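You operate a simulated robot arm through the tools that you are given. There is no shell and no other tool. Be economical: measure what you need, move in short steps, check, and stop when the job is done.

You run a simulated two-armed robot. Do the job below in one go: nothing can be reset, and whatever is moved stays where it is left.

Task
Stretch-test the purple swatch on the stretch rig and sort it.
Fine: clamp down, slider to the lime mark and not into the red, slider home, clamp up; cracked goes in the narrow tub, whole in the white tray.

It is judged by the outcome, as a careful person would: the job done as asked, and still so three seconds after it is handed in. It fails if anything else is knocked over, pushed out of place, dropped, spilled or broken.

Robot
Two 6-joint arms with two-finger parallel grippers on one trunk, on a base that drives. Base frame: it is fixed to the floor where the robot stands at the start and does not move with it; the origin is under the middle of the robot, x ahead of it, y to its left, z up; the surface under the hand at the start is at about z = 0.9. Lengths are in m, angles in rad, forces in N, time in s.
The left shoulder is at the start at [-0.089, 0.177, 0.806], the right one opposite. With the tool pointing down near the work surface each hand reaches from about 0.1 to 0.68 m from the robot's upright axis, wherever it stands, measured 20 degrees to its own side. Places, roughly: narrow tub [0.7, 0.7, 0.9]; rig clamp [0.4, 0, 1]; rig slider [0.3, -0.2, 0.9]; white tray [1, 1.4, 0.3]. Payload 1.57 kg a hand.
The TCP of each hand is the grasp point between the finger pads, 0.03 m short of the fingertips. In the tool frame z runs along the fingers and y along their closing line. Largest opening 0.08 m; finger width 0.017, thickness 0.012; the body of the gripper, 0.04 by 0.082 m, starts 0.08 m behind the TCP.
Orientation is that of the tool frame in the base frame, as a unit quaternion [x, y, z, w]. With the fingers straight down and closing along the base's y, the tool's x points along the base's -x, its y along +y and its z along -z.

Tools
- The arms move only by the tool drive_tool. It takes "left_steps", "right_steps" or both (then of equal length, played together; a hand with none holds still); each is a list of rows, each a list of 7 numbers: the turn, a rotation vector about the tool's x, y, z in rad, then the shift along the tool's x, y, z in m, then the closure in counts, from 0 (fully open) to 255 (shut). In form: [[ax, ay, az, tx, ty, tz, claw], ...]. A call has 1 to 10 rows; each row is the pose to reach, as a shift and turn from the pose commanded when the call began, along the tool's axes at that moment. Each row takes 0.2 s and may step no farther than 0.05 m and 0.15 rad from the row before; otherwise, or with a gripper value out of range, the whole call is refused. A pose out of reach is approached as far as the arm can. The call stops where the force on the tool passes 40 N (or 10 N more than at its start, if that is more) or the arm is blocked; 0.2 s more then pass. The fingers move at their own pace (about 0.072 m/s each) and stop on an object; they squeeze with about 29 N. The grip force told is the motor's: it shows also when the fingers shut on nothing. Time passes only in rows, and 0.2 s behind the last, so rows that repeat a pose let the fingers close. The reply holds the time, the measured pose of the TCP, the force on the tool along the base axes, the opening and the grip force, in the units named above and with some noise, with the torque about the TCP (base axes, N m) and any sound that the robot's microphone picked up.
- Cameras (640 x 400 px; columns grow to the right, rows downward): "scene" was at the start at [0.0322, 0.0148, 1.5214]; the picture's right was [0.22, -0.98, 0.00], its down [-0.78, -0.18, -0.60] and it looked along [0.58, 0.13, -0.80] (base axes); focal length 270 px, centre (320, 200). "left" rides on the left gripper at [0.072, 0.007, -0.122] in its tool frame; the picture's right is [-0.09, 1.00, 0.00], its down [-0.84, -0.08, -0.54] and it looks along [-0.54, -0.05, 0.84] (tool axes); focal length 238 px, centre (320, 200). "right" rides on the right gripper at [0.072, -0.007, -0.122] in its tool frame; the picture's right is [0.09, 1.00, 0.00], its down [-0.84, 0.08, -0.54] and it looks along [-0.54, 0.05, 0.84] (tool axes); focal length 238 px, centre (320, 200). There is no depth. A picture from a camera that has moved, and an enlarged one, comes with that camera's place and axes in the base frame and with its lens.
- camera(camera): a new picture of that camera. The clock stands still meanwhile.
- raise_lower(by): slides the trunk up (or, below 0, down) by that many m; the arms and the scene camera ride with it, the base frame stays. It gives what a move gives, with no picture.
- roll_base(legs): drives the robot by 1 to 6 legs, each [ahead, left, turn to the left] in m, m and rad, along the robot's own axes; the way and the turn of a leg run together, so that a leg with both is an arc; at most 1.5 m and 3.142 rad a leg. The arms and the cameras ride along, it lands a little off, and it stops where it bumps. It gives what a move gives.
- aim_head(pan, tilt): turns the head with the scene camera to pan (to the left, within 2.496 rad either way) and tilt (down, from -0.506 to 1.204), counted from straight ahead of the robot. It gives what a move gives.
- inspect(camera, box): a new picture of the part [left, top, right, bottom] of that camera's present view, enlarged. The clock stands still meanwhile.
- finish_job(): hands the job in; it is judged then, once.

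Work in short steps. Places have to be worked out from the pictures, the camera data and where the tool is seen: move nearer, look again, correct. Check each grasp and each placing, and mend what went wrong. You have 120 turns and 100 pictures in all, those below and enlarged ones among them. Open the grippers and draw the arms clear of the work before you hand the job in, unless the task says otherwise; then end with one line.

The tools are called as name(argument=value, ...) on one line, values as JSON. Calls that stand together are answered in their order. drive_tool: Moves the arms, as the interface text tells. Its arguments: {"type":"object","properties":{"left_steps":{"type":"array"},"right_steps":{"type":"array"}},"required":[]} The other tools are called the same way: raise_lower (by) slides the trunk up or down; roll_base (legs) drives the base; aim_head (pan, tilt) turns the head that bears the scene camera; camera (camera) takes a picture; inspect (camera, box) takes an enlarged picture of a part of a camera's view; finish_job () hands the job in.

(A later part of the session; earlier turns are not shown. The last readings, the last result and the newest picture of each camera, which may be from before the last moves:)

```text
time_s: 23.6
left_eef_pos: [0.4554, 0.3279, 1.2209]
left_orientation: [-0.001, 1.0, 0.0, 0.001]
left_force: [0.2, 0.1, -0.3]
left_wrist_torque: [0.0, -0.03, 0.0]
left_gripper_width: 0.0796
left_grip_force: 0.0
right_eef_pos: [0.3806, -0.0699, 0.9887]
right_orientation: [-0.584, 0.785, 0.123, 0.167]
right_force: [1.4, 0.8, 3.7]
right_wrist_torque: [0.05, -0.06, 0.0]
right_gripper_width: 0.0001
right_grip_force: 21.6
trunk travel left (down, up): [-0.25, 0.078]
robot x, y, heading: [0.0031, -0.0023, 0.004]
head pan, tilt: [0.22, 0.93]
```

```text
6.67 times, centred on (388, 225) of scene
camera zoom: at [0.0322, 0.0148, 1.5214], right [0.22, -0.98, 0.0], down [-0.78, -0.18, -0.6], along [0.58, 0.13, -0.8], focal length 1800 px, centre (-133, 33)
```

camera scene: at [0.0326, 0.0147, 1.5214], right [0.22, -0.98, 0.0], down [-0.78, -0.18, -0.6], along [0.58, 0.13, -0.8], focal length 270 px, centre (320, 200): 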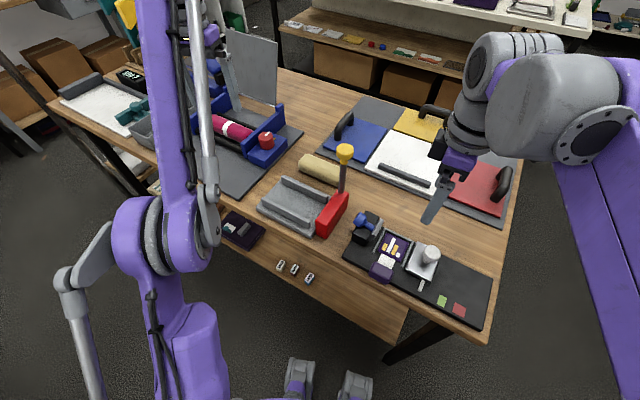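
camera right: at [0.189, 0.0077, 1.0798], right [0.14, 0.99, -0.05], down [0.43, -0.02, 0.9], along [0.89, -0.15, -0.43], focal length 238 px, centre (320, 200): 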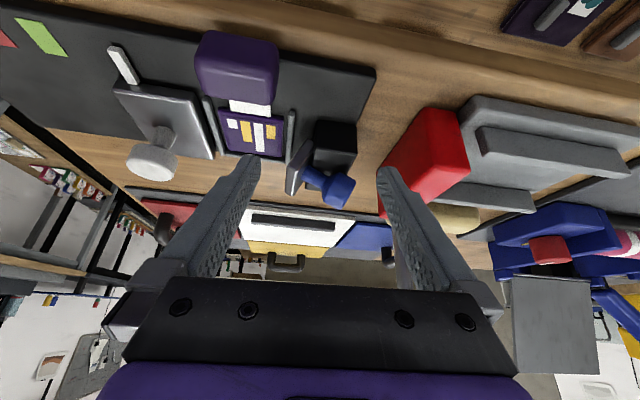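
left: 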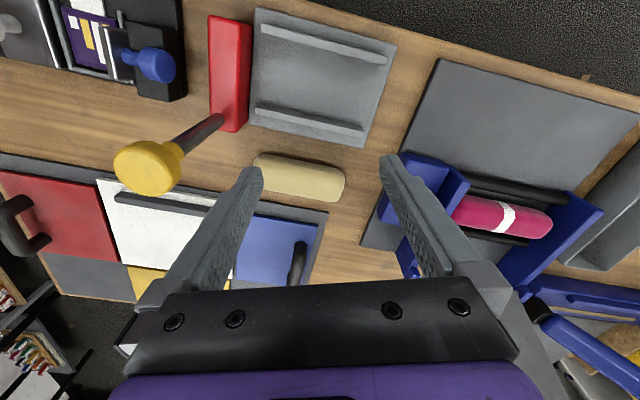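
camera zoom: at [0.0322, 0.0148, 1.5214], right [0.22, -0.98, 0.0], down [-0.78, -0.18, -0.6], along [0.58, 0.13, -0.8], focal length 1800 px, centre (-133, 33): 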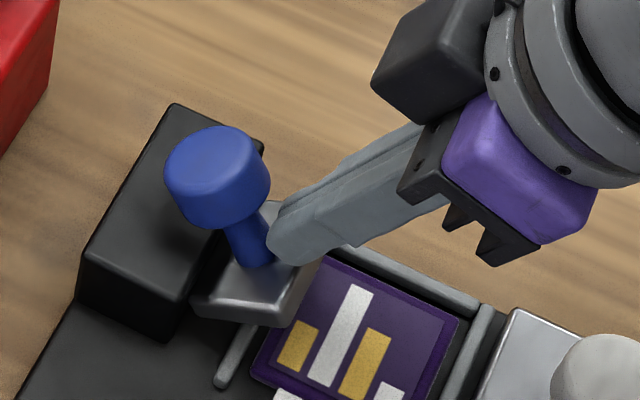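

The lever now stands about 48° forward and holds there. I'll hook the closed fingertips over the far side of the knob and pull it the rest of the way.

drive_tool(right_steps=[[0, 0, 0, -0.0122, 0, -0.0274, 255], [0, 0, 0, -0.0245, 0, -0.0548, 255], [0, 0, 0, -0.0519, 0, -0.0426, 255], [0, 0, 0, -0.0833, 0, -0.0285, 255], [0, 0, 0, -0.0731, 0, -0.0057, 255], [0, 0, 0, -0.0645, 0, 0.0135, 255]])

inspect(camera="scene", box=[340, 195, 436, 255])

inspect(camera="right", box=[200, 60, 440, 210])

```text
time_s: 25.0
left_eef_pos: [0.4562, 0.3276, 1.2197]
left_orientation: [0.0, 1.0, 0.0, -0.001]
left_force: [-1.0, -0.8, -0.9]
left_wrist_torque: [0.02, -0.02, 0.0]
left_gripper_width: 0.0802
left_grip_force: 0.1
right_eef_pos: [0.3982, -0.0077, 0.9992]
right_orientation: [-0.585, 0.784, 0.126, 0.167]
right_force: [-0.5, -0.7, 0.9]
right_wrist_torque: [-0.01, -0.01, -0.01]
right_gripper_width: 0.0001
right_grip_force: 21.1
trunk travel left (down, up): [-0.25, 0.078]
robot x, y, heading: [0.0024, 0.0011, 0.001]
head pan, tilt: [0.22, 0.93]
```

```text
6.67 times, centred on (388, 225) of scene
camera zoom: at [0.0325, 0.015, 1.5214], right [0.22, -0.98, 0.0], down [-0.78, -0.18, -0.6], along [0.58, 0.13, -0.8], focal length 1800 px, centre (-133, 33)
```

zoom: 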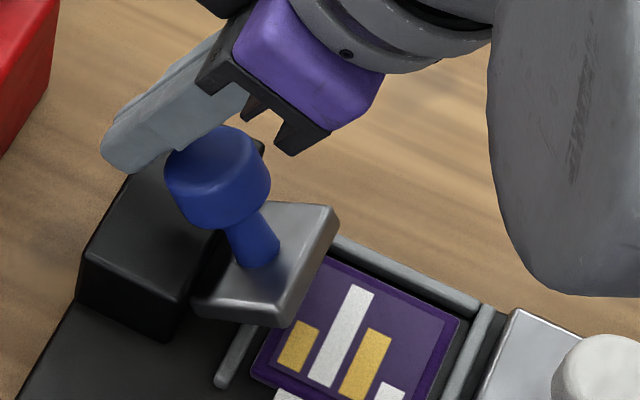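

```text
2.67 times, centred on (320, 135) of right
camera zoom: at [0.3709, -0.1211, 1.0819], right [-0.98, 0.2, -0.04], down [0.08, 0.54, 0.84], along [0.19, 0.81, -0.55], focal length 636 px, centre (320, 373)
```

zoom: 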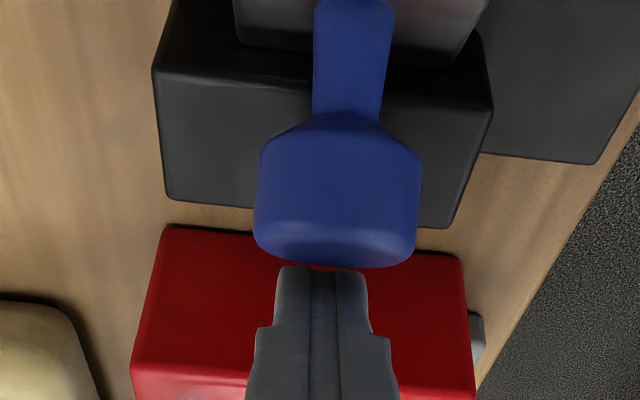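

The tip is hooked behind the knob. I'll pull along the rig in steps, watching the force.

drive_tool(right_steps=[[0, 0, 0, 0.0091, 0.003, -0.0041, 255], [0, 0, 0, 0.0183, 0.003, -0.0082, 255], [0, 0, 0, 0.0265, 0.003, -0.0118, 255], [0, 0, 0, 0.0338, 0.003, -0.0151, 255], [0, 0, 0, 0.0393, 0.003, -0.0175, 255]])

inspect(camera="scene", box=[340, 195, 436, 255])

```text
time_s: 26.2
left_eef_pos: [0.4575, 0.3324, 1.2185]
left_orientation: [0.0, 1.0, -0.001, 0.0]
left_force: [0.1, -0.4, -0.7]
left_wrist_torque: [0.02, 0.02, -0.01]
left_gripper_width: 0.08
left_grip_force: 0.0
right_eef_pos: [0.3865, -0.0413, 1.0013]
right_orientation: [-0.585, 0.783, 0.125, 0.168]
right_force: [10.2, 36.1, 2.8]
right_wrist_torque: [0.58, -0.39, -0.07]
right_gripper_width: 0.0
right_grip_force: 20.5
trunk travel left (down, up): [-0.25, 0.078]
robot x, y, heading: [0.0039, -0.0025, 0.001]
head pan, tilt: [0.22, 0.93]
```

```text
6.67 times, centred on (388, 225) of scene
camera zoom: at [0.0337, 0.0212, 1.5213], right [0.22, -0.98, 0.0], down [-0.78, -0.18, -0.6], along [0.58, 0.13, -0.8], focal length 1800 px, centre (-133, 33)
```

zoom: 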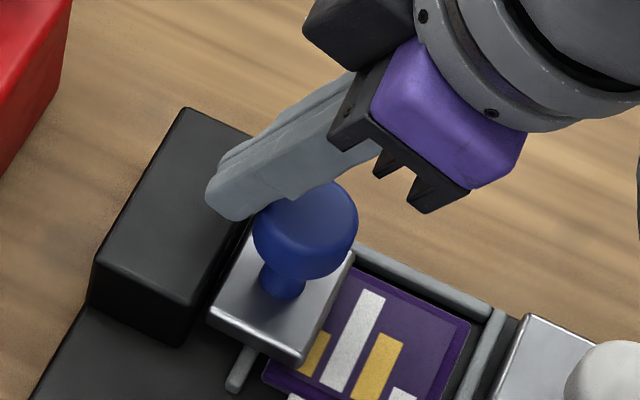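

The plate now lies flat on the swatch's edge with the knob upright, at about 37 N, so it's against its stop. I'll back off and lift clear to verify.

drive_tool(right_steps=[[0, 0, 0, -0.0128, 0, 0.0057, 255], [0, 0, 0, -0.0188, 0, -0.0075, 255], [0, 0, 0, -0.034, 0, -0.042, 255], [0, 0, 0, -0.05, 0, -0.085, 255]])

inspect(camera="scene", box=[340, 195, 500, 315])

camera(camera="right")

```text
time_s: 27.2
left_eef_pos: [0.4552, 0.3277, 1.2208]
left_orientation: [0.0, 1.0, 0.0, 0.0]
left_force: [-0.9, 0.0, -0.2]
left_wrist_torque: [0.01, -0.03, 0.03]
left_gripper_width: 0.08
left_grip_force: 0.0
right_eef_pos: [0.3882, -0.0402, 1.098]
right_orientation: [-0.584, 0.785, 0.124, 0.168]
right_force: [-1.1, 0.1, -1.2]
right_wrist_torque: [0.01, 0.02, 0.02]
right_gripper_width: 0.0
right_grip_force: 21.2
trunk travel left (down, up): [-0.25, 0.078]
robot x, y, heading: [0.001, -0.0002, 0.001]
head pan, tilt: [0.22, 0.93]
```

```text
3.33 times, centred on (420, 255) of scene
camera zoom: at [0.0322, 0.015, 1.5214], right [0.22, -0.98, 0.0], down [-0.78, -0.18, -0.6], along [0.58, 0.13, -0.8], focal length 900 px, centre (-13, 17)
```

zoom: 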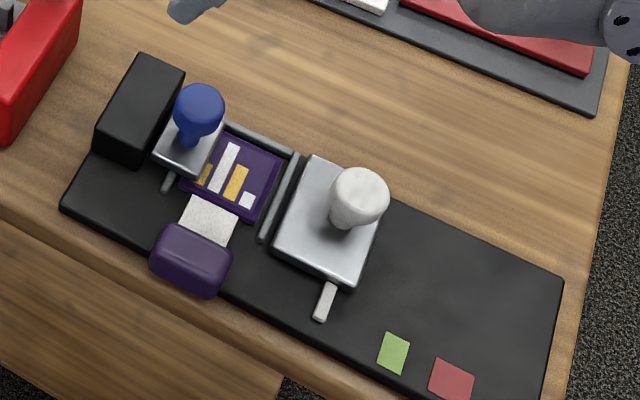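

```text
61 pictures are left
camera right: at [0.3606, -0.152, 1.1804], right [-0.98, 0.2, -0.04], down [0.08, 0.54, 0.84], along [0.19, 0.81, -0.55], focal length 238 px, centre (320, 200)
```

right: 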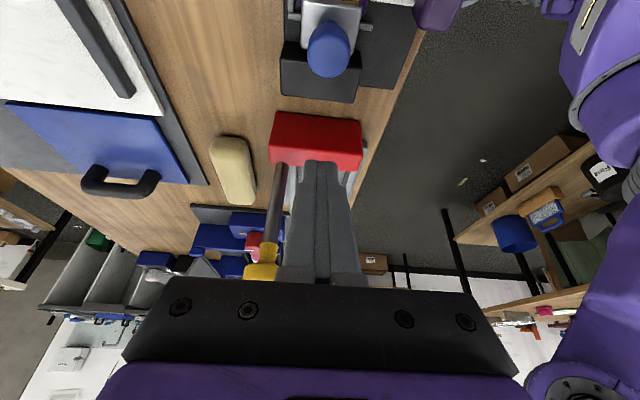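

The clamp is down and holding. The slider knob triangulates to about [0.345, -0.172, 0.972] at its top, and the lime mark is roughly 0.050 m along the rig from the pointer, with red starting near 0.078. I'll straighten up, move above it, and turn so the fingers close along the slide direction.

drive_tool(right_steps=[[0, 0, 0, 0.02, 0, -0.03, 255], [0, 0.1, 0, 0.055, 0, -0.045, 120], [0, 0.24, 0, 0.09, 0, -0.055, 0], [0, 0.35, 0, 0.121, 0, -0.065, 0], [0, 0.42, 0, 0.121, 0, -0.065, 0]])

drive_tool(right_steps=[[0, 0, 0.15, 0, 0, 0, 0], [0, 0, 0.3, 0, 0, 0, 0], [0, 0, 0.45, 0, 0, 0, 0], [0, 0, 0.6, 0, 0, 0, 0], [0, 0, 0.75, 0, 0, 0, 0], [0, 0, 0.9, 0, 0, 0, 0], [0, 0, 1.05, 0, 0, 0, 0], [0, 0, 1.2, 0, 0, 0, 0], [0, 0, 1.35, 0, 0, 0, 0], [0, 0, 1.5, 0, 0, 0, 0]])

camera(camera="right")

camera(camera="scene")

```text
time_s: 28.4
left_eef_pos: [0.4558, 0.3268, 1.2205]
left_orientation: [0.0, 1.0, 0.0, 0.001]
left_force: [0.4, 0.4, -0.4]
left_wrist_torque: [0.0, -0.04, 0.03]
left_gripper_width: 0.0801
left_grip_force: 0.0
right_eef_pos: [0.3471, -0.1699, 1.1103]
right_orientation: [-0.598, 0.802, 0.0, -0.001]
right_force: [0.6, 0.7, 0.5]
right_wrist_torque: [-0.01, -0.03, -0.01]
right_gripper_width: 0.0802
right_grip_force: 0.0
trunk travel left (down, up): [-0.25, 0.078]
robot x, y, heading: [0.0019, 0.0006, 0.002]
head pan, tilt: [0.22, 0.93]
```

```text
time_s: 30.6
left_eef_pos: [0.4572, 0.3279, 1.2208]
left_orientation: [0.0, 1.0, 0.0, 0.001]
left_force: [-0.2, 0.5, -0.1]
left_wrist_torque: [-0.03, -0.04, 0.02]
left_gripper_width: 0.08
left_grip_force: 0.0
right_eef_pos: [0.3488, -0.17, 1.1108]
right_orientation: [0.11, 0.994, 0.001, -0.001]
right_force: [0.2, 0.9, 0.3]
right_wrist_torque: [0.0, 0.01, 0.01]
right_gripper_width: 0.08
right_grip_force: 0.0
trunk travel left (down, up): [-0.25, 0.078]
robot x, y, heading: [-0.0005, -0.0003, 0.002]
head pan, tilt: [0.22, 0.93]
```

```text
60 pictures are left
camera right: at [0.276, -0.1611, 1.2324], right [0.13, 0.99, 0.0], down [0.83, -0.11, 0.54], along [0.54, -0.07, -0.84], focal length 238 px, centre (320, 200)
```

right: 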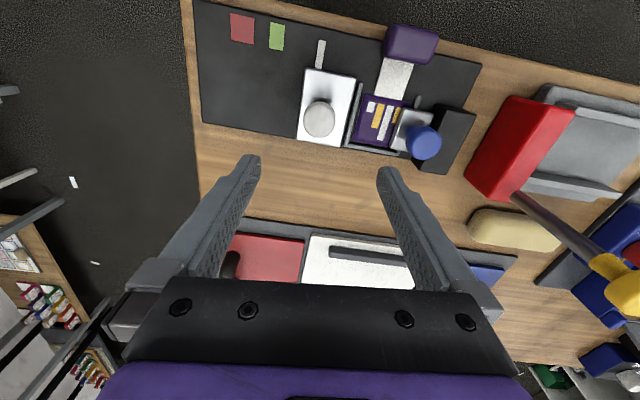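

```text
59 pictures are left
camera scene: at [0.0323, 0.0148, 1.5214], right [0.22, -0.98, 0.0], down [-0.78, -0.18, -0.6], along [0.58, 0.13, -0.8], focal length 270 px, centre (320, 200)
```

scene: 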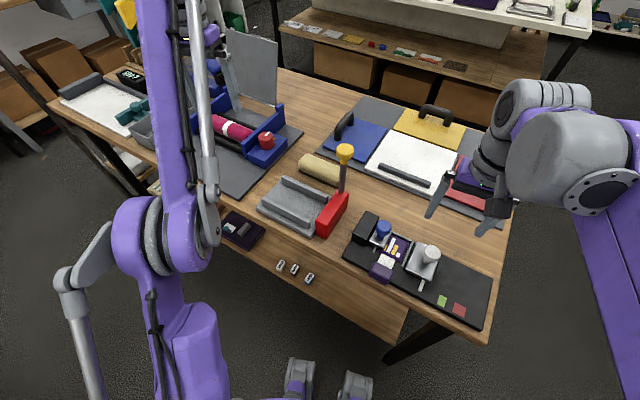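

The slider knob triangulates consistently, and the hand is about 5 mm off over it. I'll descend and close gently around the knob.

drive_tool(right_steps=[[0, 0, 0.07, 0.0045, -0.002, 0.04, 0], [0, 0, 0.07, 0.0045, -0.002, 0.08, 0], [0, 0, 0.07, 0.0045, -0.002, 0.115, 0], [0, 0, 0.07, 0.0045, -0.002, 0.136, 0], [0, 0, 0.07, 0.0045, -0.002, 0.136, 80]])

inspect(camera="right", box=[200, 0, 460, 200])

```text
time_s: 31.8
left_eef_pos: [0.456, 0.3276, 1.2209]
left_orientation: [-0.001, 1.0, 0.0, 0.0]
left_force: [1.1, -0.5, 0.4]
left_wrist_torque: [-0.02, 0.01, 0.01]
left_gripper_width: 0.0799
left_grip_force: 0.1
right_eef_pos: [0.3428, -0.1701, 0.9745]
right_orientation: [0.144, 0.99, 0.001, 0.0]
right_force: [0.7, -0.2, 0.2]
right_wrist_torque: [0.0, -0.03, 0.0]
right_gripper_width: 0.0549
right_grip_force: 0.0
trunk travel left (down, up): [-0.25, 0.078]
robot x, y, heading: [0.0035, -0.0003, -0.002]
head pan, tilt: [0.22, 0.93]
```

```text
2.00 times, centred on (330, 100) of right
camera zoom: at [0.2712, -0.1571, 1.096], right [0.2, 0.98, 0.0], down [0.82, -0.17, 0.54], along [0.53, -0.11, -0.84], focal length 477 px, centre (300, 400)
```

zoom: 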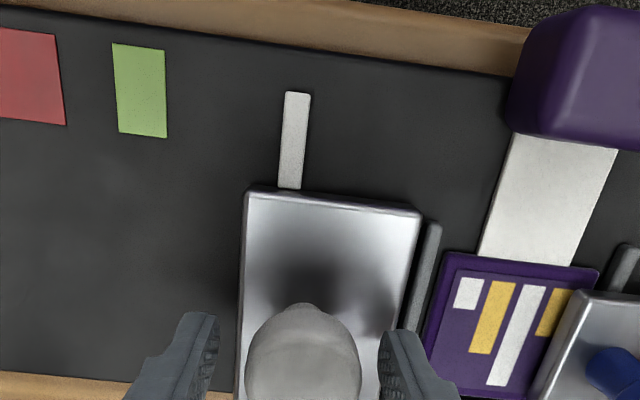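

This is an ideal view, with the pointer, lime and red all visible and the pointer about 0.051 m from the lime centre. I'll close on the knob.

drive_tool(right_steps=[[0, 0, 0, 0, 0, 0, 255], [0, 0, 0, 0, 0, 0, 255], [0, 0, 0, 0, 0, 0, 255]])

```text
time_s: 32.6
left_eef_pos: [0.4566, 0.3265, 1.2209]
left_orientation: [0.0, 1.0, 0.0, 0.0]
left_force: [0.4, -0.3, 0.2]
left_wrist_torque: [-0.01, -0.03, -0.01]
left_gripper_width: 0.0801
left_grip_force: 0.0
right_eef_pos: [0.3427, -0.1709, 0.9746]
right_orientation: [0.143, 0.99, 0.0, 0.0]
right_force: [-1.2, 0.4, -4.7]
right_wrist_torque: [-0.01, -0.05, 0.08]
right_gripper_width: 0.0349
right_grip_force: 42.4
trunk travel left (down, up): [-0.25, 0.078]
robot x, y, heading: [-0.0021, 0.0056, -0.002]
head pan, tilt: [0.22, 0.93]
```

Gripped at a width of 0.035 with almost no load. I'll pull 0.03 m toward the lime mark first.

drive_tool(right_steps=[[0, 0, 0, 0, -0.008, 0, 255], [0, 0, 0, 0, -0.016, 0, 255], [0, 0, 0, 0, -0.023, 0, 255], [0, 0, 0, 0, -0.03, 0, 255]])

inspect(camera="right", box=[200, 0, 460, 200])

```text
time_s: 33.6
left_eef_pos: [0.4572, 0.3274, 1.2199]
left_orientation: [0.0, 1.0, -0.001, 0.0]
left_force: [1.0, 0.4, 0.2]
left_wrist_torque: [0.02, 0.03, 0.0]
left_gripper_width: 0.0802
left_grip_force: 0.0
right_eef_pos: [0.3334, -0.2006, 0.9747]
right_orientation: [0.144, 0.99, 0.0, 0.0]
right_force: [-7.0, 5.0, -23.2]
right_wrist_torque: [-0.12, -0.62, 0.05]
right_gripper_width: 0.0349
right_grip_force: 42.2
trunk travel left (down, up): [-0.25, 0.078]
robot x, y, heading: [-0.0039, 0.0026, -0.0]
head pan, tilt: [0.22, 0.93]
```

```text
2.00 times, centred on (330, 100) of right
camera zoom: at [0.2618, -0.1868, 1.0962], right [0.2, 0.98, 0.0], down [0.82, -0.17, 0.54], along [0.53, -0.11, -0.84], focal length 477 px, centre (300, 400)
```

zoom: 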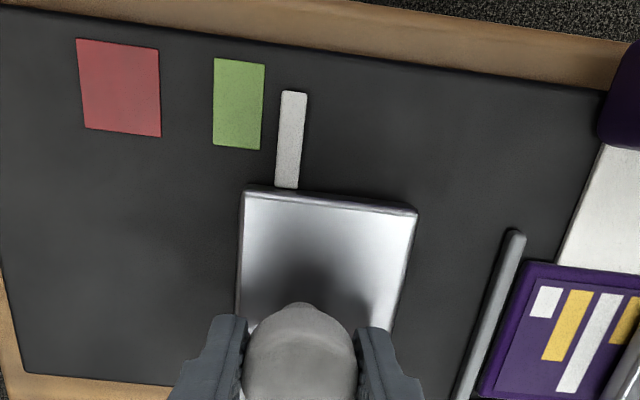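

The slider is moving smoothly, and the pointer has about 0.018 m left to the lime centre. I'll ease it there, with a small downward trim to relieve the vertical load.

drive_tool(right_steps=[[0, 0, 0, 0, -0.006, 0.001, 255], [0, 0, 0, 0, -0.012, 0.002, 255], [0, 0, 0, 0, -0.0175, 0.002, 255]])

inspect(camera="right", box=[200, 0, 460, 200])

inspect(camera="scene", box=[340, 195, 500, 315])

```text
time_s: 34.4
left_eef_pos: [0.4549, 0.3273, 1.2218]
left_orientation: [0.0, 1.0, -0.001, 0.0]
left_force: [-1.0, -0.8, 0.6]
left_wrist_torque: [-0.03, 0.0, 0.03]
left_gripper_width: 0.0799
left_grip_force: 0.1
right_eef_pos: [0.3276, -0.2164, 0.9744]
right_orientation: [0.144, 0.99, 0.001, 0.0]
right_force: [-13.9, 6.6, -2.8]
right_wrist_torque: [0.52, 1.22, 0.03]
right_gripper_width: 0.0347
right_grip_force: 42.4
trunk travel left (down, up): [-0.25, 0.078]
robot x, y, heading: [-0.0029, -0.0011, 0.001]
head pan, tilt: [0.22, 0.93]
```

```text
2.00 times, centred on (330, 100) of right
camera zoom: at [0.2569, -0.2023, 1.0963], right [0.2, 0.98, 0.0], down [0.82, -0.16, 0.54], along [0.53, -0.11, -0.84], focal length 477 px, centre (300, 400)
```

zoom: 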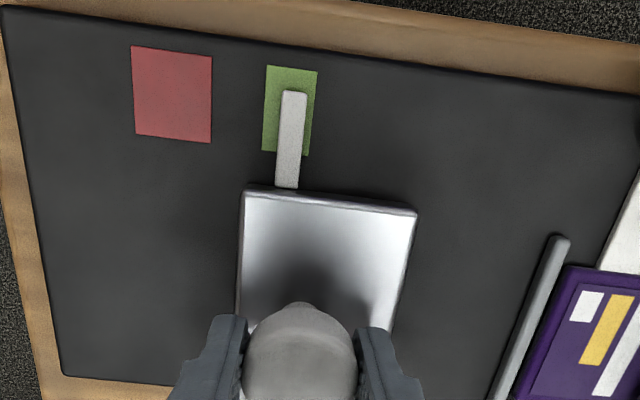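

```text
3.33 times, centred on (420, 255) of scene
camera zoom: at [0.0305, 0.0157, 1.5216], right [0.22, -0.98, 0.0], down [-0.78, -0.18, -0.6], along [0.58, 0.13, -0.8], focal length 900 px, centre (-13, 17)
```

zoom: 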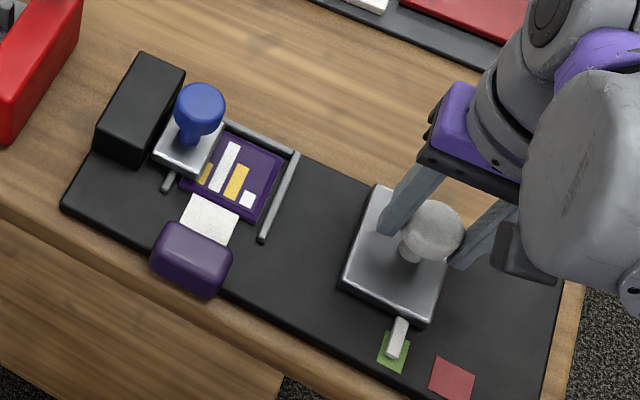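

The pointer is right on the lime mark and well short of the red. I'll enlarge the swatch now in case a crack shows under tension.

inspect(camera="scene", box=[370, 225, 418, 275])

drive_tool(right_steps=[[0, 0, 0, 0, 0, 0, 255], [0, 0, 0, 0, 0.01, 0, 255], [0, 0, 0, 0, 0.02, 0, 255], [0, 0, 0, 0, 0.03, 0, 255], [0, 0, 0, 0, 0.038, 0, 255], [0, 0, 0, 0, 0.045, 0, 255], [0, 0, 0, 0, 0.048, 0, 255]])

inspect(camera="right", box=[200, 0, 460, 200])

```text
8.00 times, centred on (394, 250) of scene
camera zoom: at [0.0305, 0.0157, 1.5216], right [0.22, -0.98, 0.0], down [-0.78, -0.18, -0.6], along [0.58, 0.13, -0.8], focal length 2160 px, centre (-272, -200)
```

zoom: 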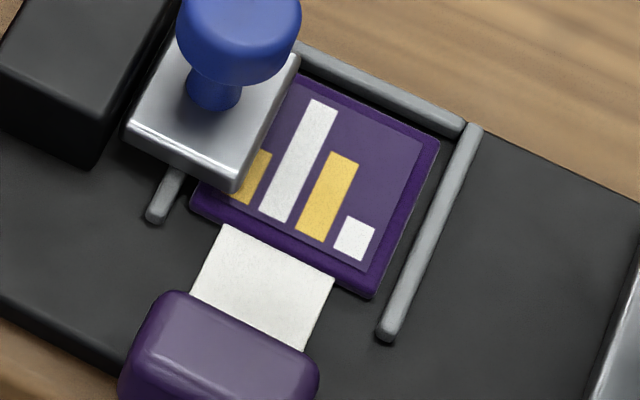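

```text
time_s: 36.0
left_eef_pos: [0.4567, 0.3264, 1.2219]
left_orientation: [-0.001, 1.0, 0.001, 0.0]
left_force: [0.4, -0.1, -1.1]
left_wrist_torque: [-0.01, -0.01, 0.02]
left_gripper_width: 0.0801
left_grip_force: 0.2
right_eef_pos: [0.3434, -0.1713, 0.9739]
right_orientation: [0.145, 0.989, 0.0, 0.002]
right_force: [7.7, -4.4, 28.9]
right_wrist_torque: [-0.18, -0.5, 0.06]
right_gripper_width: 0.035
right_grip_force: 41.9
trunk travel left (down, up): [-0.25, 0.078]
robot x, y, heading: [0.0015, -0.0018, -0.001]
head pan, tilt: [0.22, 0.93]
```

```text
2.00 times, centred on (330, 100) of right
camera zoom: at [0.2709, -0.1578, 1.0954], right [0.2, 0.98, 0.0], down [0.82, -0.16, 0.55], along [0.53, -0.11, -0.84], focal length 477 px, centre (300, 400)
```

zoom: 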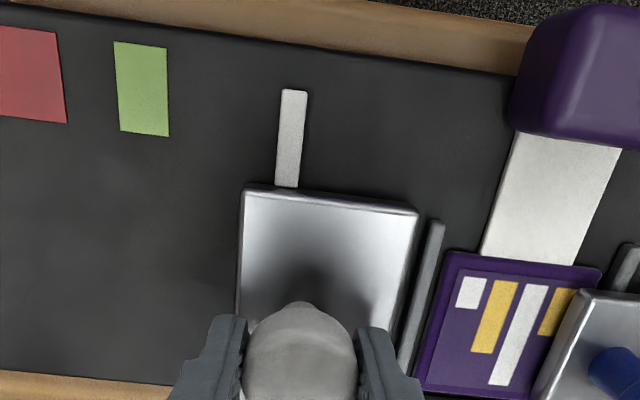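

The slider is back to its starting view within about half a millimetre. I'll nudge it against the home stop, then release and rise.

drive_tool(right_steps=[[0, 0, 0, 0, 0.003, -0.002, 255], [0, 0, 0, 0, 0.003, -0.002, 255], [0, 0, 0, 0, 0.001, -0.002, 0], [0, 0, 0, 0, 0.001, -0.002, 0], [0, 0, 0, 0, 0.001, -0.002, 0], [0, 0, 0, 0, 0.001, -0.05, 0], [0, 0, 0, 0, 0.001, -0.1, 0], [0, 0, 0, 0, 0.001, -0.136, 0]])

inspect(camera="right", box=[180, 0, 500, 200])

```text
time_s: 37.8
left_eef_pos: [0.4564, 0.3267, 1.22]
left_orientation: [0.0, 1.0, 0.0, 0.0]
left_force: [-0.7, -0.7, 0.3]
left_wrist_torque: [0.01, 0.0, 0.01]
left_gripper_width: 0.0801
left_grip_force: 0.0
right_eef_pos: [0.3431, -0.1676, 1.1108]
right_orientation: [0.143, 0.99, 0.001, 0.0]
right_force: [-0.1, 0.1, 0.1]
right_wrist_torque: [0.01, 0.03, 0.02]
right_gripper_width: 0.0801
right_grip_force: 0.1
trunk travel left (down, up): [-0.25, 0.078]
robot x, y, heading: [0.0016, 0.0018, -0.001]
head pan, tilt: [0.22, 0.93]
```

```text
2.00 times, centred on (340, 100) of right
camera zoom: at [0.273, -0.1548, 1.2325], right [0.2, 0.98, 0.0], down [0.82, -0.17, 0.54], along [0.53, -0.11, -0.84], focal length 477 px, centre (280, 400)
```

zoom: 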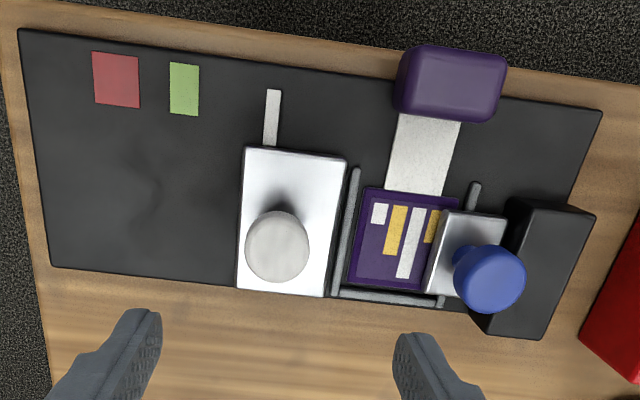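

The slider is home. Next I'll raise the clamp: with closed fingers crosswise to the slide, I'll push the upright knob (at about d = 0.064, top z = 1.0) back over. First I turn and position on its swatch side.

drive_tool(right_steps=[[0, 0, -0.15, 0, 0.006, 0, 120], [0, 0, -0.3, 0, 0.012, 0, 255], [0, 0, -0.45, 0, 0.02, 0, 255], [0, 0, -0.6, 0, 0.03, 0, 255], [0, 0, -0.75, 0, 0.04, 0, 255], [0, 0, -0.9, 0, 0.05, 0, 255], [0, 0, -1.05, -0.005, 0.06, 0, 255], [0, 0, -1.2, -0.005, 0.064, 0, 255], [0, 0, -1.35, -0.005, 0.064, 0, 255], [0, 0, -1.5, -0.005, 0.064, 0, 255]])

drive_tool(right_steps=[[0, 0, -0.07, 0, 0, 0.02, 255], [0, 0, -0.07, 0, 0, 0.04, 255]])

camera(camera="right")

inspect(camera="scene", box=[330, 180, 458, 260])

```text
time_s: 40.0
left_eef_pos: [0.4574, 0.3269, 1.2201]
left_orientation: [0.0, 1.0, -0.001, -0.001]
left_force: [0.4, 0.3, 0.4]
left_wrist_torque: [0.01, 0.04, 0.01]
left_gripper_width: 0.0801
left_grip_force: 0.1
right_eef_pos: [0.3675, -0.1087, 1.1094]
right_orientation: [-0.57, 0.822, 0.0, -0.001]
right_force: [-0.2, 0.3, 0.3]
right_wrist_torque: [-0.02, -0.02, 0.01]
right_gripper_width: 0.0
right_grip_force: 21.3
trunk travel left (down, up): [-0.25, 0.078]
robot x, y, heading: [-0.0014, -0.0013, -0.002]
head pan, tilt: [0.22, 0.93]
```

```text
time_s: 40.6
left_eef_pos: [0.4568, 0.326, 1.2206]
left_orientation: [0.001, 1.0, 0.0, 0.0]
left_force: [0.2, -0.6, -0.2]
left_wrist_torque: [0.01, -0.02, 0.03]
left_gripper_width: 0.0801
left_grip_force: 0.0
right_eef_pos: [0.3669, -0.1092, 1.069]
right_orientation: [-0.598, 0.802, 0.0, 0.0]
right_force: [0.6, -0.6, -1.3]
right_wrist_torque: [0.03, 0.0, -0.03]
right_gripper_width: 0.0002
right_grip_force: 21.1
trunk travel left (down, up): [-0.25, 0.078]
robot x, y, heading: [0.0009, 0.0017, 0.001]
head pan, tilt: [0.22, 0.93]
```

```text
51 pictures are left
camera right: at [0.3523, -0.1809, 1.1899], right [-0.98, 0.2, 0.0], down [0.16, 0.82, 0.54], along [0.11, 0.53, -0.84], focal length 238 px, centre (320, 200)
```

right: 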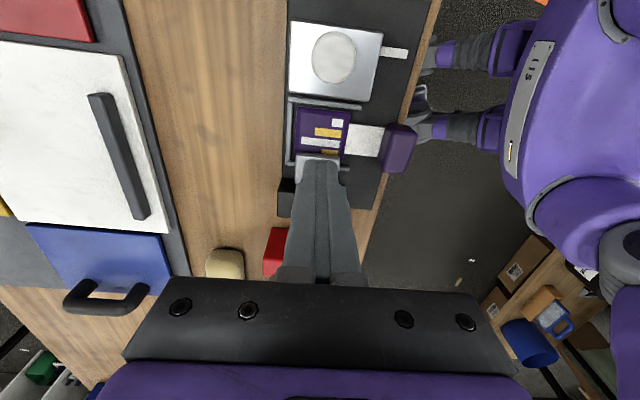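

```text
5.00 times, centred on (394, 220) of scene
camera zoom: at [0.0323, 0.0148, 1.5214], right [0.22, -0.98, 0.0], down [-0.78, -0.18, -0.6], along [0.58, 0.13, -0.8], focal length 1350 px, centre (-50, 100)
```

zoom: 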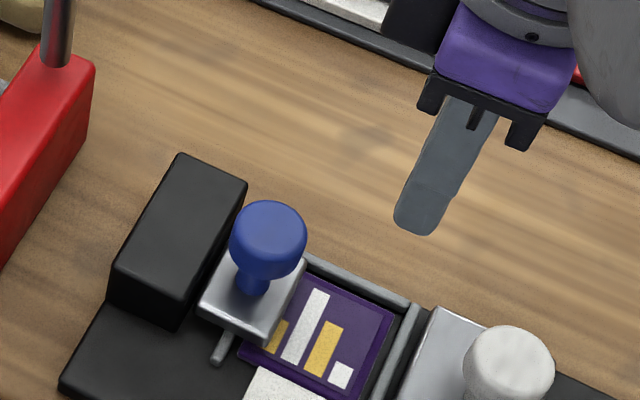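

The knob top re-triangulates to about [0.378, -0.059, 0.982]. I'll lower the tip to knob height on its swatch side and begin pushing it back toward the block.

drive_tool(right_steps=[[0, 0, 0, 0, 0.003, 0.035, 255], [0, 0, 0, 0, 0.003, 0.069, 255], [0, 0, 0, -0.015, 0.003, 0.069, 255], [0, 0, 0, -0.025, 0.003, 0.069, 255], [0, 0, 0, -0.034, 0.003, 0.068, 255], [0, 0, 0, -0.043, 0.003, 0.067, 255], [0, 0, 0, -0.052, 0.003, 0.066, 255]])

inspect(camera="scene", box=[330, 180, 458, 260])

```text
time_s: 42.2
left_eef_pos: [0.4548, 0.3264, 1.2226]
left_orientation: [-0.001, 1.0, 0.0, 0.0]
left_force: [-0.2, 1.2, 0.0]
left_wrist_torque: [0.0, -0.01, 0.02]
left_gripper_width: 0.0799
left_grip_force: 0.1
right_eef_pos: [0.3783, -0.0599, 1.0045]
right_orientation: [-0.598, 0.802, 0.0, -0.001]
right_force: [-1.7, -3.7, -0.4]
right_wrist_torque: [-0.13, 0.02, -0.03]
right_gripper_width: 0.0
right_grip_force: 21.0
trunk travel left (down, up): [-0.25, 0.078]
robot x, y, heading: [-0.0021, 0.0052, -0.004]
head pan, tilt: [0.22, 0.93]
```

```text
5.00 times, centred on (394, 220) of scene
camera zoom: at [0.0319, 0.0144, 1.5214], right [0.22, -0.98, 0.0], down [-0.78, -0.18, -0.6], along [0.58, 0.13, -0.8], focal length 1350 px, centre (-50, 100)
```

zoom: 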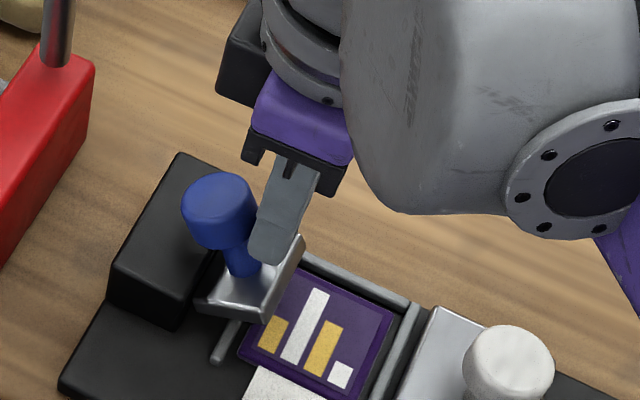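

The lever swings back easily. I'll keep pushing toward the upright stop, rising slightly to clear the stem.

drive_tool(right_steps=[[0, 0, 0, -0.008, 0, -0.002, 255], [0, 0, 0, -0.016, 0, -0.004, 255], [0, 0, 0, -0.023, 0, -0.005, 255], [0, 0, 0, -0.03, 0, -0.005, 255]])

inspect(camera="scene", box=[330, 180, 458, 260])

inspect(camera="right", box=[200, 80, 440, 230])

```text
time_s: 43.2
left_eef_pos: [0.4565, 0.3273, 1.222]
left_orientation: [0.0, 1.0, 0.0, 0.0]
left_force: [-0.1, 0.9, 0.0]
left_wrist_torque: [-0.01, 0.01, 0.01]
left_gripper_width: 0.0802
left_grip_force: 0.2
right_eef_pos: [0.3864, -0.0326, 1.0099]
right_orientation: [-0.597, 0.802, 0.0, 0.0]
right_force: [0.1, -3.6, -0.4]
right_wrist_torque: [-0.06, 0.03, -0.02]
right_gripper_width: 0.0001
right_grip_force: 21.6
trunk travel left (down, up): [-0.25, 0.078]
robot x, y, heading: [0.0037, 0.001, 0.007]
head pan, tilt: [0.22, 0.93]
```

```text
5.00 times, centred on (394, 220) of scene
camera zoom: at [0.0322, 0.0145, 1.5214], right [0.22, -0.98, 0.0], down [-0.78, -0.18, -0.6], along [0.58, 0.13, -0.8], focal length 1350 px, centre (-50, 100)
```

zoom: 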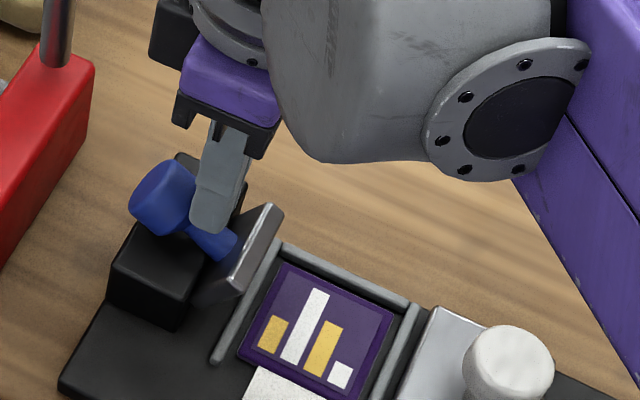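

```text
2.67 times, centred on (320, 155) of right
camera zoom: at [0.3722, -0.1022, 1.1306], right [-0.98, 0.2, 0.0], down [0.17, 0.82, 0.54], along [0.11, 0.53, -0.84], focal length 636 px, centre (320, 320)
```

zoom: 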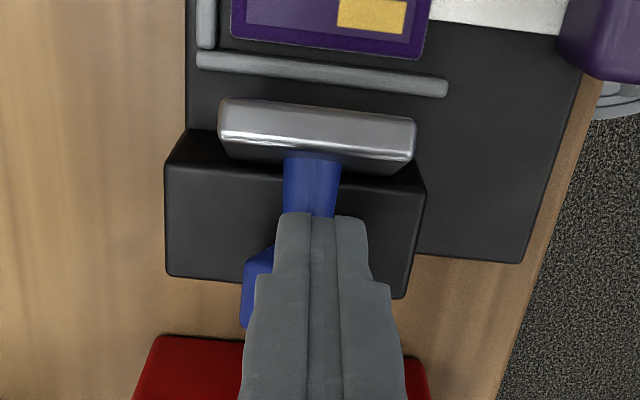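

It needs a bit more. I'll continue until it reaches its stop.

drive_tool(right_steps=[[0, 0, 0, -0.007, -0.002, 0.001, 255], [0, 0, 0, -0.014, -0.002, 0.003, 255], [0, 0, 0, -0.02, -0.002, 0.004, 255]])

inspect(camera="scene", box=[330, 180, 458, 260])

inspect(camera="right", box=[200, 80, 440, 230])

```text
time_s: 44.0
left_eef_pos: [0.456, 0.3229, 1.2217]
left_orientation: [0.0, 1.0, 0.002, 0.001]
left_force: [-0.7, -0.2, 0.2]
left_wrist_torque: [-0.02, -0.03, -0.01]
left_gripper_width: 0.08
left_grip_force: 0.1
right_eef_pos: [0.3945, -0.0164, 1.0045]
right_orientation: [-0.596, 0.803, -0.001, -0.001]
right_force: [-2.7, -19.7, 6.8]
right_wrist_torque: [-0.54, 0.01, -0.01]
right_gripper_width: 0.0001
right_grip_force: 21.7
trunk travel left (down, up): [-0.25, 0.078]
robot x, y, heading: [-0.0008, 0.0067, -0.002]
head pan, tilt: [0.22, 0.93]
```

```text
5.00 times, centred on (394, 220) of scene
camera zoom: at [0.0313, 0.0108, 1.5215], right [0.22, -0.98, 0.0], down [-0.78, -0.17, -0.6], along [0.58, 0.13, -0.8], focal length 1350 px, centre (-50, 100)
```

zoom: 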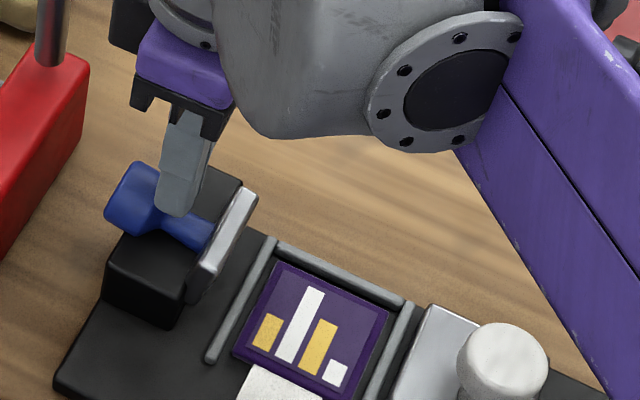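

```text
2.67 times, centred on (320, 155) of right
camera zoom: at [0.3799, -0.088, 1.1258], right [-0.98, 0.2, 0.0], down [0.17, 0.82, 0.54], along [0.11, 0.53, -0.84], focal length 636 px, centre (320, 320)
```

zoom: 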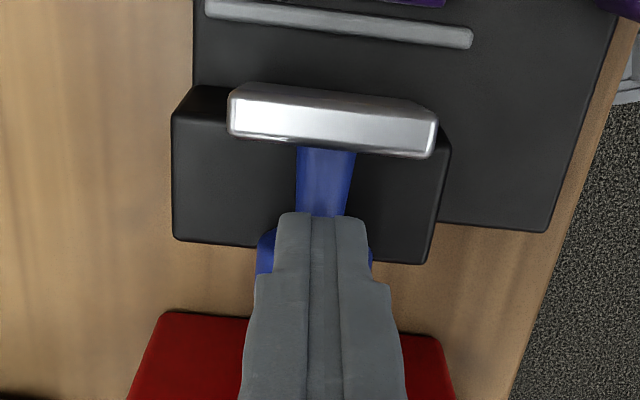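

Resistance rose to 20 N and the pose matches the original upright clamp, so it's at its stop. I'll back off, rise, and look closely at the swatch.

drive_tool(right_steps=[[0, 0, 0, 0.008, 0, -0.002, 255], [0, 0, 0, 0.008, 0, -0.04, 255], [0, 0, 0, 0.03, 0, -0.08, 255], [0, 0, 0, 0.06, 0, -0.115, 120], [0, 0, 0, 0.1, 0, -0.115, 0]])

inspect(camera="scene", box=[340, 200, 420, 270])

camera(camera="right")

```text
time_s: 45.2
left_eef_pos: [0.4553, 0.3261, 1.2214]
left_orientation: [0.0, 1.0, 0.001, 0.0]
left_force: [-0.1, -0.2, 0.2]
left_wrist_torque: [0.04, -0.01, 0.0]
left_gripper_width: 0.08
left_grip_force: 0.1
right_eef_pos: [0.3665, -0.108, 1.1194]
right_orientation: [-0.597, 0.802, 0.0, 0.0]
right_force: [-0.1, 0.1, -0.2]
right_wrist_torque: [0.0, -0.02, 0.02]
right_gripper_width: 0.0781
right_grip_force: 0.7
trunk travel left (down, up): [-0.25, 0.078]
robot x, y, heading: [-0.0018, 0.0018, 0.001]
head pan, tilt: [0.22, 0.93]
```

```text
5.71 times, centred on (380, 235) of scene
camera zoom: at [0.0312, 0.0139, 1.5214], right [0.22, -0.98, 0.0], down [-0.78, -0.17, -0.6], along [0.58, 0.13, -0.8], focal length 1543 px, centre (-23, 0)
```

zoom: 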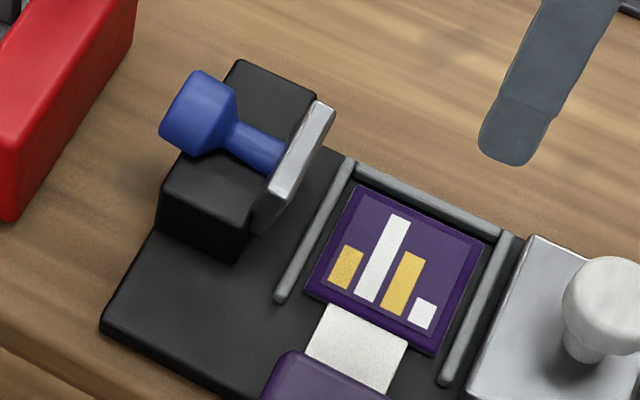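

```text
43 pictures are left
camera right: at [0.3516, -0.1792, 1.2403], right [-0.98, 0.2, 0.0], down [0.17, 0.82, 0.54], along [0.11, 0.53, -0.84], focal length 238 px, centre (320, 200)
```

right: 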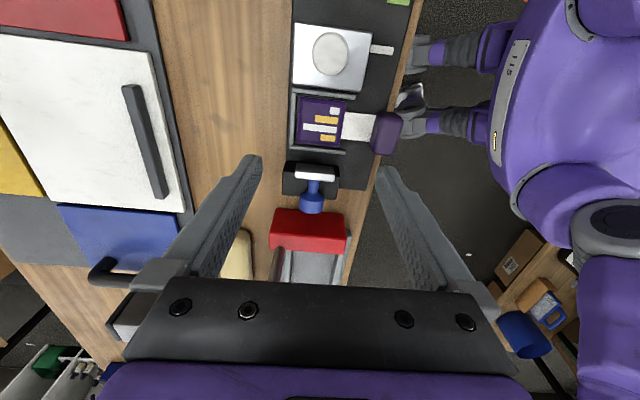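

The rig is back to its starting state and no crack is visible yet. The swatch's grip block is at about [0.286, -0.071, 0.943]. I'll turn so the fingers close along the rig and move above the block, which also gives a close look at the card.

drive_tool(right_steps=[[0, 0, 0.15, 0, 0.01, 0, 0], [0, 0, 0.3, 0, 0.02, 0, 0], [0, 0, 0.45, 0, 0.03, 0, 0], [0, 0, 0.6, -0.003, 0.04, 0, 0], [0, 0, 0.75, -0.006, 0.05, 0, 0], [0, 0, 0.9, -0.009, 0.06, 0, 0], [0, 0, 1.05, -0.0124, 0.07, 0, 0], [0, 0, 1.2, -0.0124, 0.08, 0, 0], [0, 0, 1.35, -0.0124, 0.0877, 0, 0], [0, 0, 1.5, -0.0124, 0.0877, 0, 0]])

drive_tool(right_steps=[[0, 0, 0.07, 0, 0, 0.03, 0], [0, 0, 0.07, 0, 0, 0.06, 0]])

camera(camera="right")

```text
time_s: 47.4
left_eef_pos: [0.4568, 0.3252, 1.2211]
left_orientation: [-0.001, 1.0, 0.0, 0.0]
left_force: [-0.3, 0.3, 0.6]
left_wrist_torque: [-0.02, 0.0, -0.06]
left_gripper_width: 0.08
left_grip_force: 0.1
right_eef_pos: [0.2867, -0.0713, 1.1179]
right_orientation: [0.11, 0.994, 0.0, 0.0]
right_force: [0.5, 0.7, 0.4]
right_wrist_torque: [-0.01, 0.0, 0.0]
right_gripper_width: 0.0799
right_grip_force: 0.2
trunk travel left (down, up): [-0.25, 0.078]
robot x, y, heading: [0.0011, 0.0009, 0.002]
head pan, tilt: [0.22, 0.93]
```

```text
time_s: 48.0
left_eef_pos: [0.4573, 0.326, 1.2197]
left_orientation: [0.001, 1.0, 0.0, 0.0]
left_force: [0.1, 0.5, 0.0]
left_wrist_torque: [-0.01, 0.02, 0.01]
left_gripper_width: 0.08
left_grip_force: 0.0
right_eef_pos: [0.2844, -0.0713, 1.0587]
right_orientation: [0.146, 0.989, 0.0, 0.0]
right_force: [-0.1, -0.5, -0.5]
right_wrist_torque: [0.01, 0.01, 0.0]
right_gripper_width: 0.0799
right_grip_force: 0.0
trunk travel left (down, up): [-0.25, 0.078]
robot x, y, heading: [0.0005, -0.0024, 0.002]
head pan, tilt: [0.22, 0.93]
```

```text
42 pictures are left
camera right: at [0.2127, -0.0584, 1.1801], right [0.2, 0.98, 0.0], down [0.82, -0.17, 0.54], along [0.53, -0.11, -0.84], focal length 238 px, centre (320, 200)
```

right: 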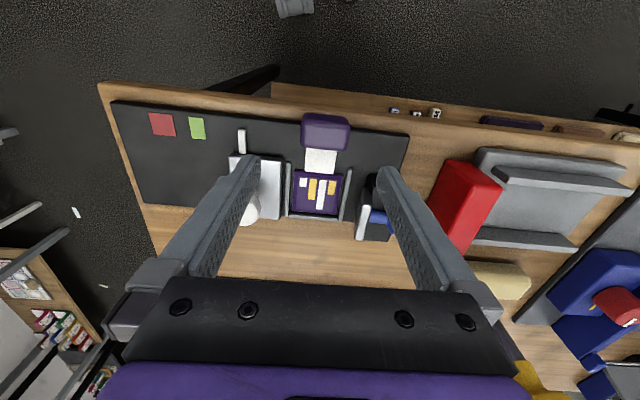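

inspect(camera="right", box=[275, 105, 371, 225])

```text
3.33 times, centred on (323, 165) of right
camera zoom: at [0.2127, -0.0584, 1.1801], right [0.2, 0.98, 0.0], down [0.82, -0.17, 0.54], along [0.53, -0.11, -0.84], focal length 794 px, centre (310, 317)
```

zoom: 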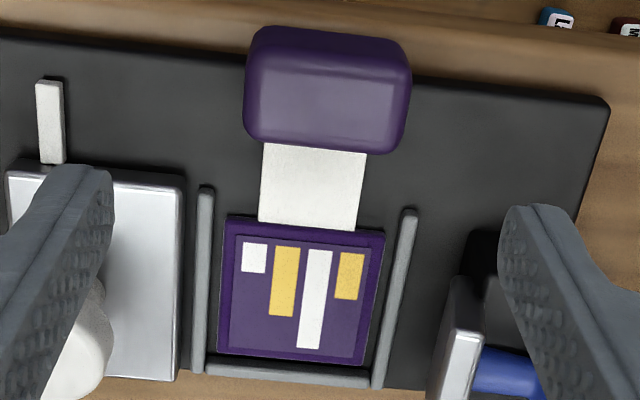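

No crack shows on the card face or the strap. I'll lower over the grip block, 0.048 m wide across the fingers, and close.

drive_tool(right_steps=[[0, 0, 0, 0, 0.0035, 0.04, 0], [0, 0, 0, 0, 0.0035, 0.08, 0], [0, 0, 0, 0, 0.0035, 0.112, 0], [0, 0, 0, 0, 0.0035, 0.112, 255], [0, 0, 0, 0, 0.0035, 0.112, 255], [0, 0, 0, 0, 0.0035, 0.112, 255]])

inspect(camera="right", box=[180, 40, 460, 240])

```text
time_s: 49.4
left_eef_pos: [0.4563, 0.3266, 1.2206]
left_orientation: [0.0, 1.0, 0.0, 0.0]
left_force: [-0.5, 0.4, 0.1]
left_wrist_torque: [-0.01, 0.02, -0.01]
left_gripper_width: 0.0801
left_grip_force: 0.1
right_eef_pos: [0.2863, -0.068, 0.9475]
right_orientation: [0.146, 0.989, 0.0, 0.0]
right_force: [0.1, 0.7, -0.5]
right_wrist_torque: [-0.01, 0.0, 0.03]
right_gripper_width: 0.0487
right_grip_force: 28.5
trunk travel left (down, up): [-0.25, 0.078]
robot x, y, heading: [0.002, -0.0006, 0.004]
head pan, tilt: [0.22, 0.93]
```

```text
2.00 times, centred on (320, 140) of right
camera zoom: at [0.2147, -0.0556, 1.0701], right [0.2, 0.98, 0.0], down [0.82, -0.17, 0.54], along [0.53, -0.11, -0.84], focal length 477 px, centre (320, 320)
```

zoom: 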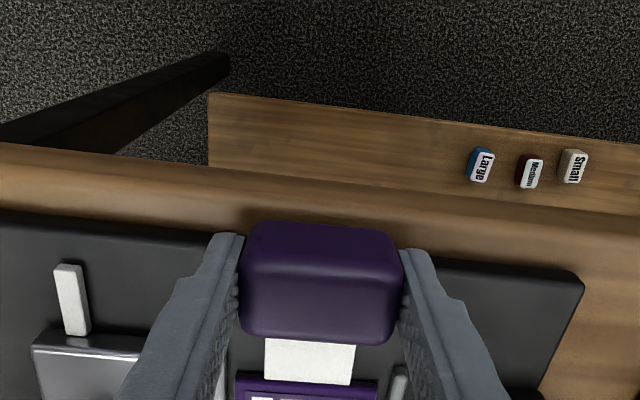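

The grip is centred at a width of 0.049. I'll lift straight up, then look at the card.

drive_tool(right_steps=[[0, 0, 0, 0, 0, -0.01, 255], [0, 0, 0, 0, 0, -0.04, 255], [0, 0, 0, 0, 0, -0.09, 255], [0, 0, 0, 0, 0, -0.14, 255], [0, 0, 0, 0, 0, -0.18, 255]])

camera(camera="right")

camera(camera="scene")

```text
time_s: 50.6
left_eef_pos: [0.4572, 0.3264, 1.2207]
left_orientation: [0.0, 1.0, 0.0, 0.0]
left_force: [0.3, -0.8, 0.0]
left_wrist_torque: [0.0, 0.01, 0.03]
left_gripper_width: 0.0801
left_grip_force: 0.0
right_eef_pos: [0.2875, -0.0661, 1.1272]
right_orientation: [0.144, 0.99, 0.0, -0.001]
right_force: [0.4, 0.0, 0.4]
right_wrist_torque: [0.0, 0.01, 0.02]
right_gripper_width: 0.049
right_grip_force: 29.2
trunk travel left (down, up): [-0.25, 0.078]
robot x, y, heading: [-0.0059, 0.0016, 0.002]
head pan, tilt: [0.22, 0.93]
```

```text
39 pictures are left
camera right: at [0.2168, -0.0518, 1.2498], right [0.2, 0.98, 0.0], down [0.82, -0.17, 0.54], along [0.53, -0.11, -0.84], focal length 238 px, centre (320, 200)
```

right: 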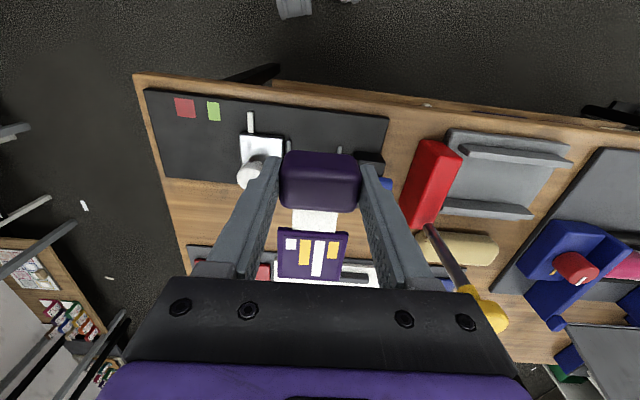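

```text
38 pictures are left
camera scene: at [0.0322, 0.0149, 1.5214], right [0.22, -0.98, 0.0], down [-0.78, -0.18, -0.6], along [0.58, 0.13, -0.8], focal length 270 px, centre (320, 200)
```

scene: 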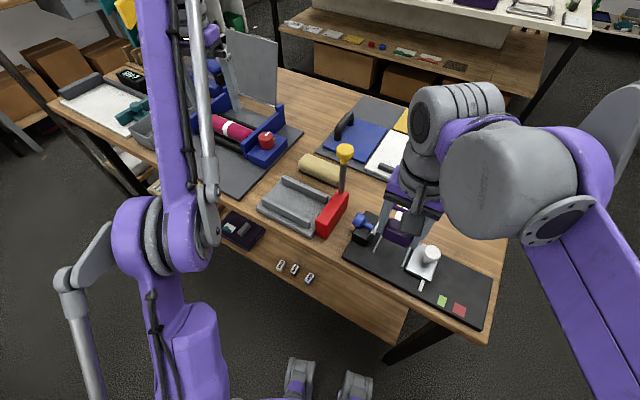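

inspect(camera="right", box=[265, 195, 365, 290])

inspect(camera="scene", box=[370, 190, 450, 260])

```text
4.21 times, centred on (315, 242) of right
camera zoom: at [0.2168, -0.0518, 1.2498], right [0.2, 0.98, 0.0], down [0.82, -0.17, 0.54], along [0.53, -0.11, -0.84], focal length 1004 px, centre (341, 21)
```

zoom: 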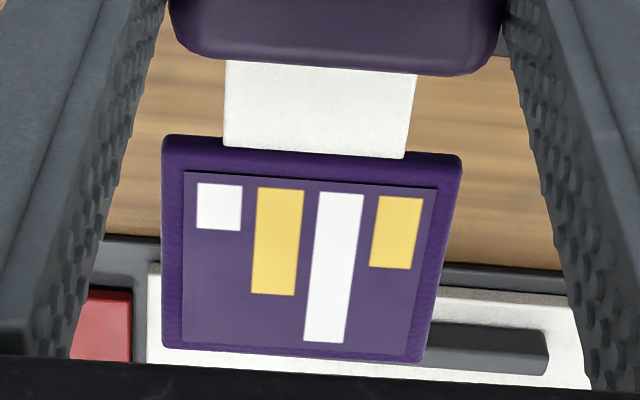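

```text
5.71 times, centred on (410, 225) of scene
camera zoom: at [0.0322, 0.0149, 1.5214], right [0.22, -0.98, 0.0], down [-0.78, -0.18, -0.6], along [0.58, 0.13, -0.8], focal length 1543 px, centre (-194, 57)
```

zoom: 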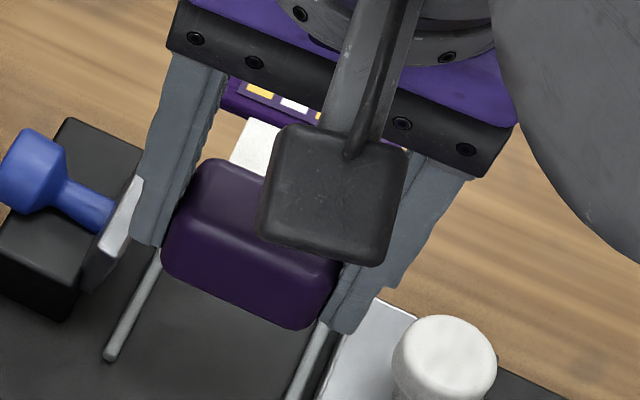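

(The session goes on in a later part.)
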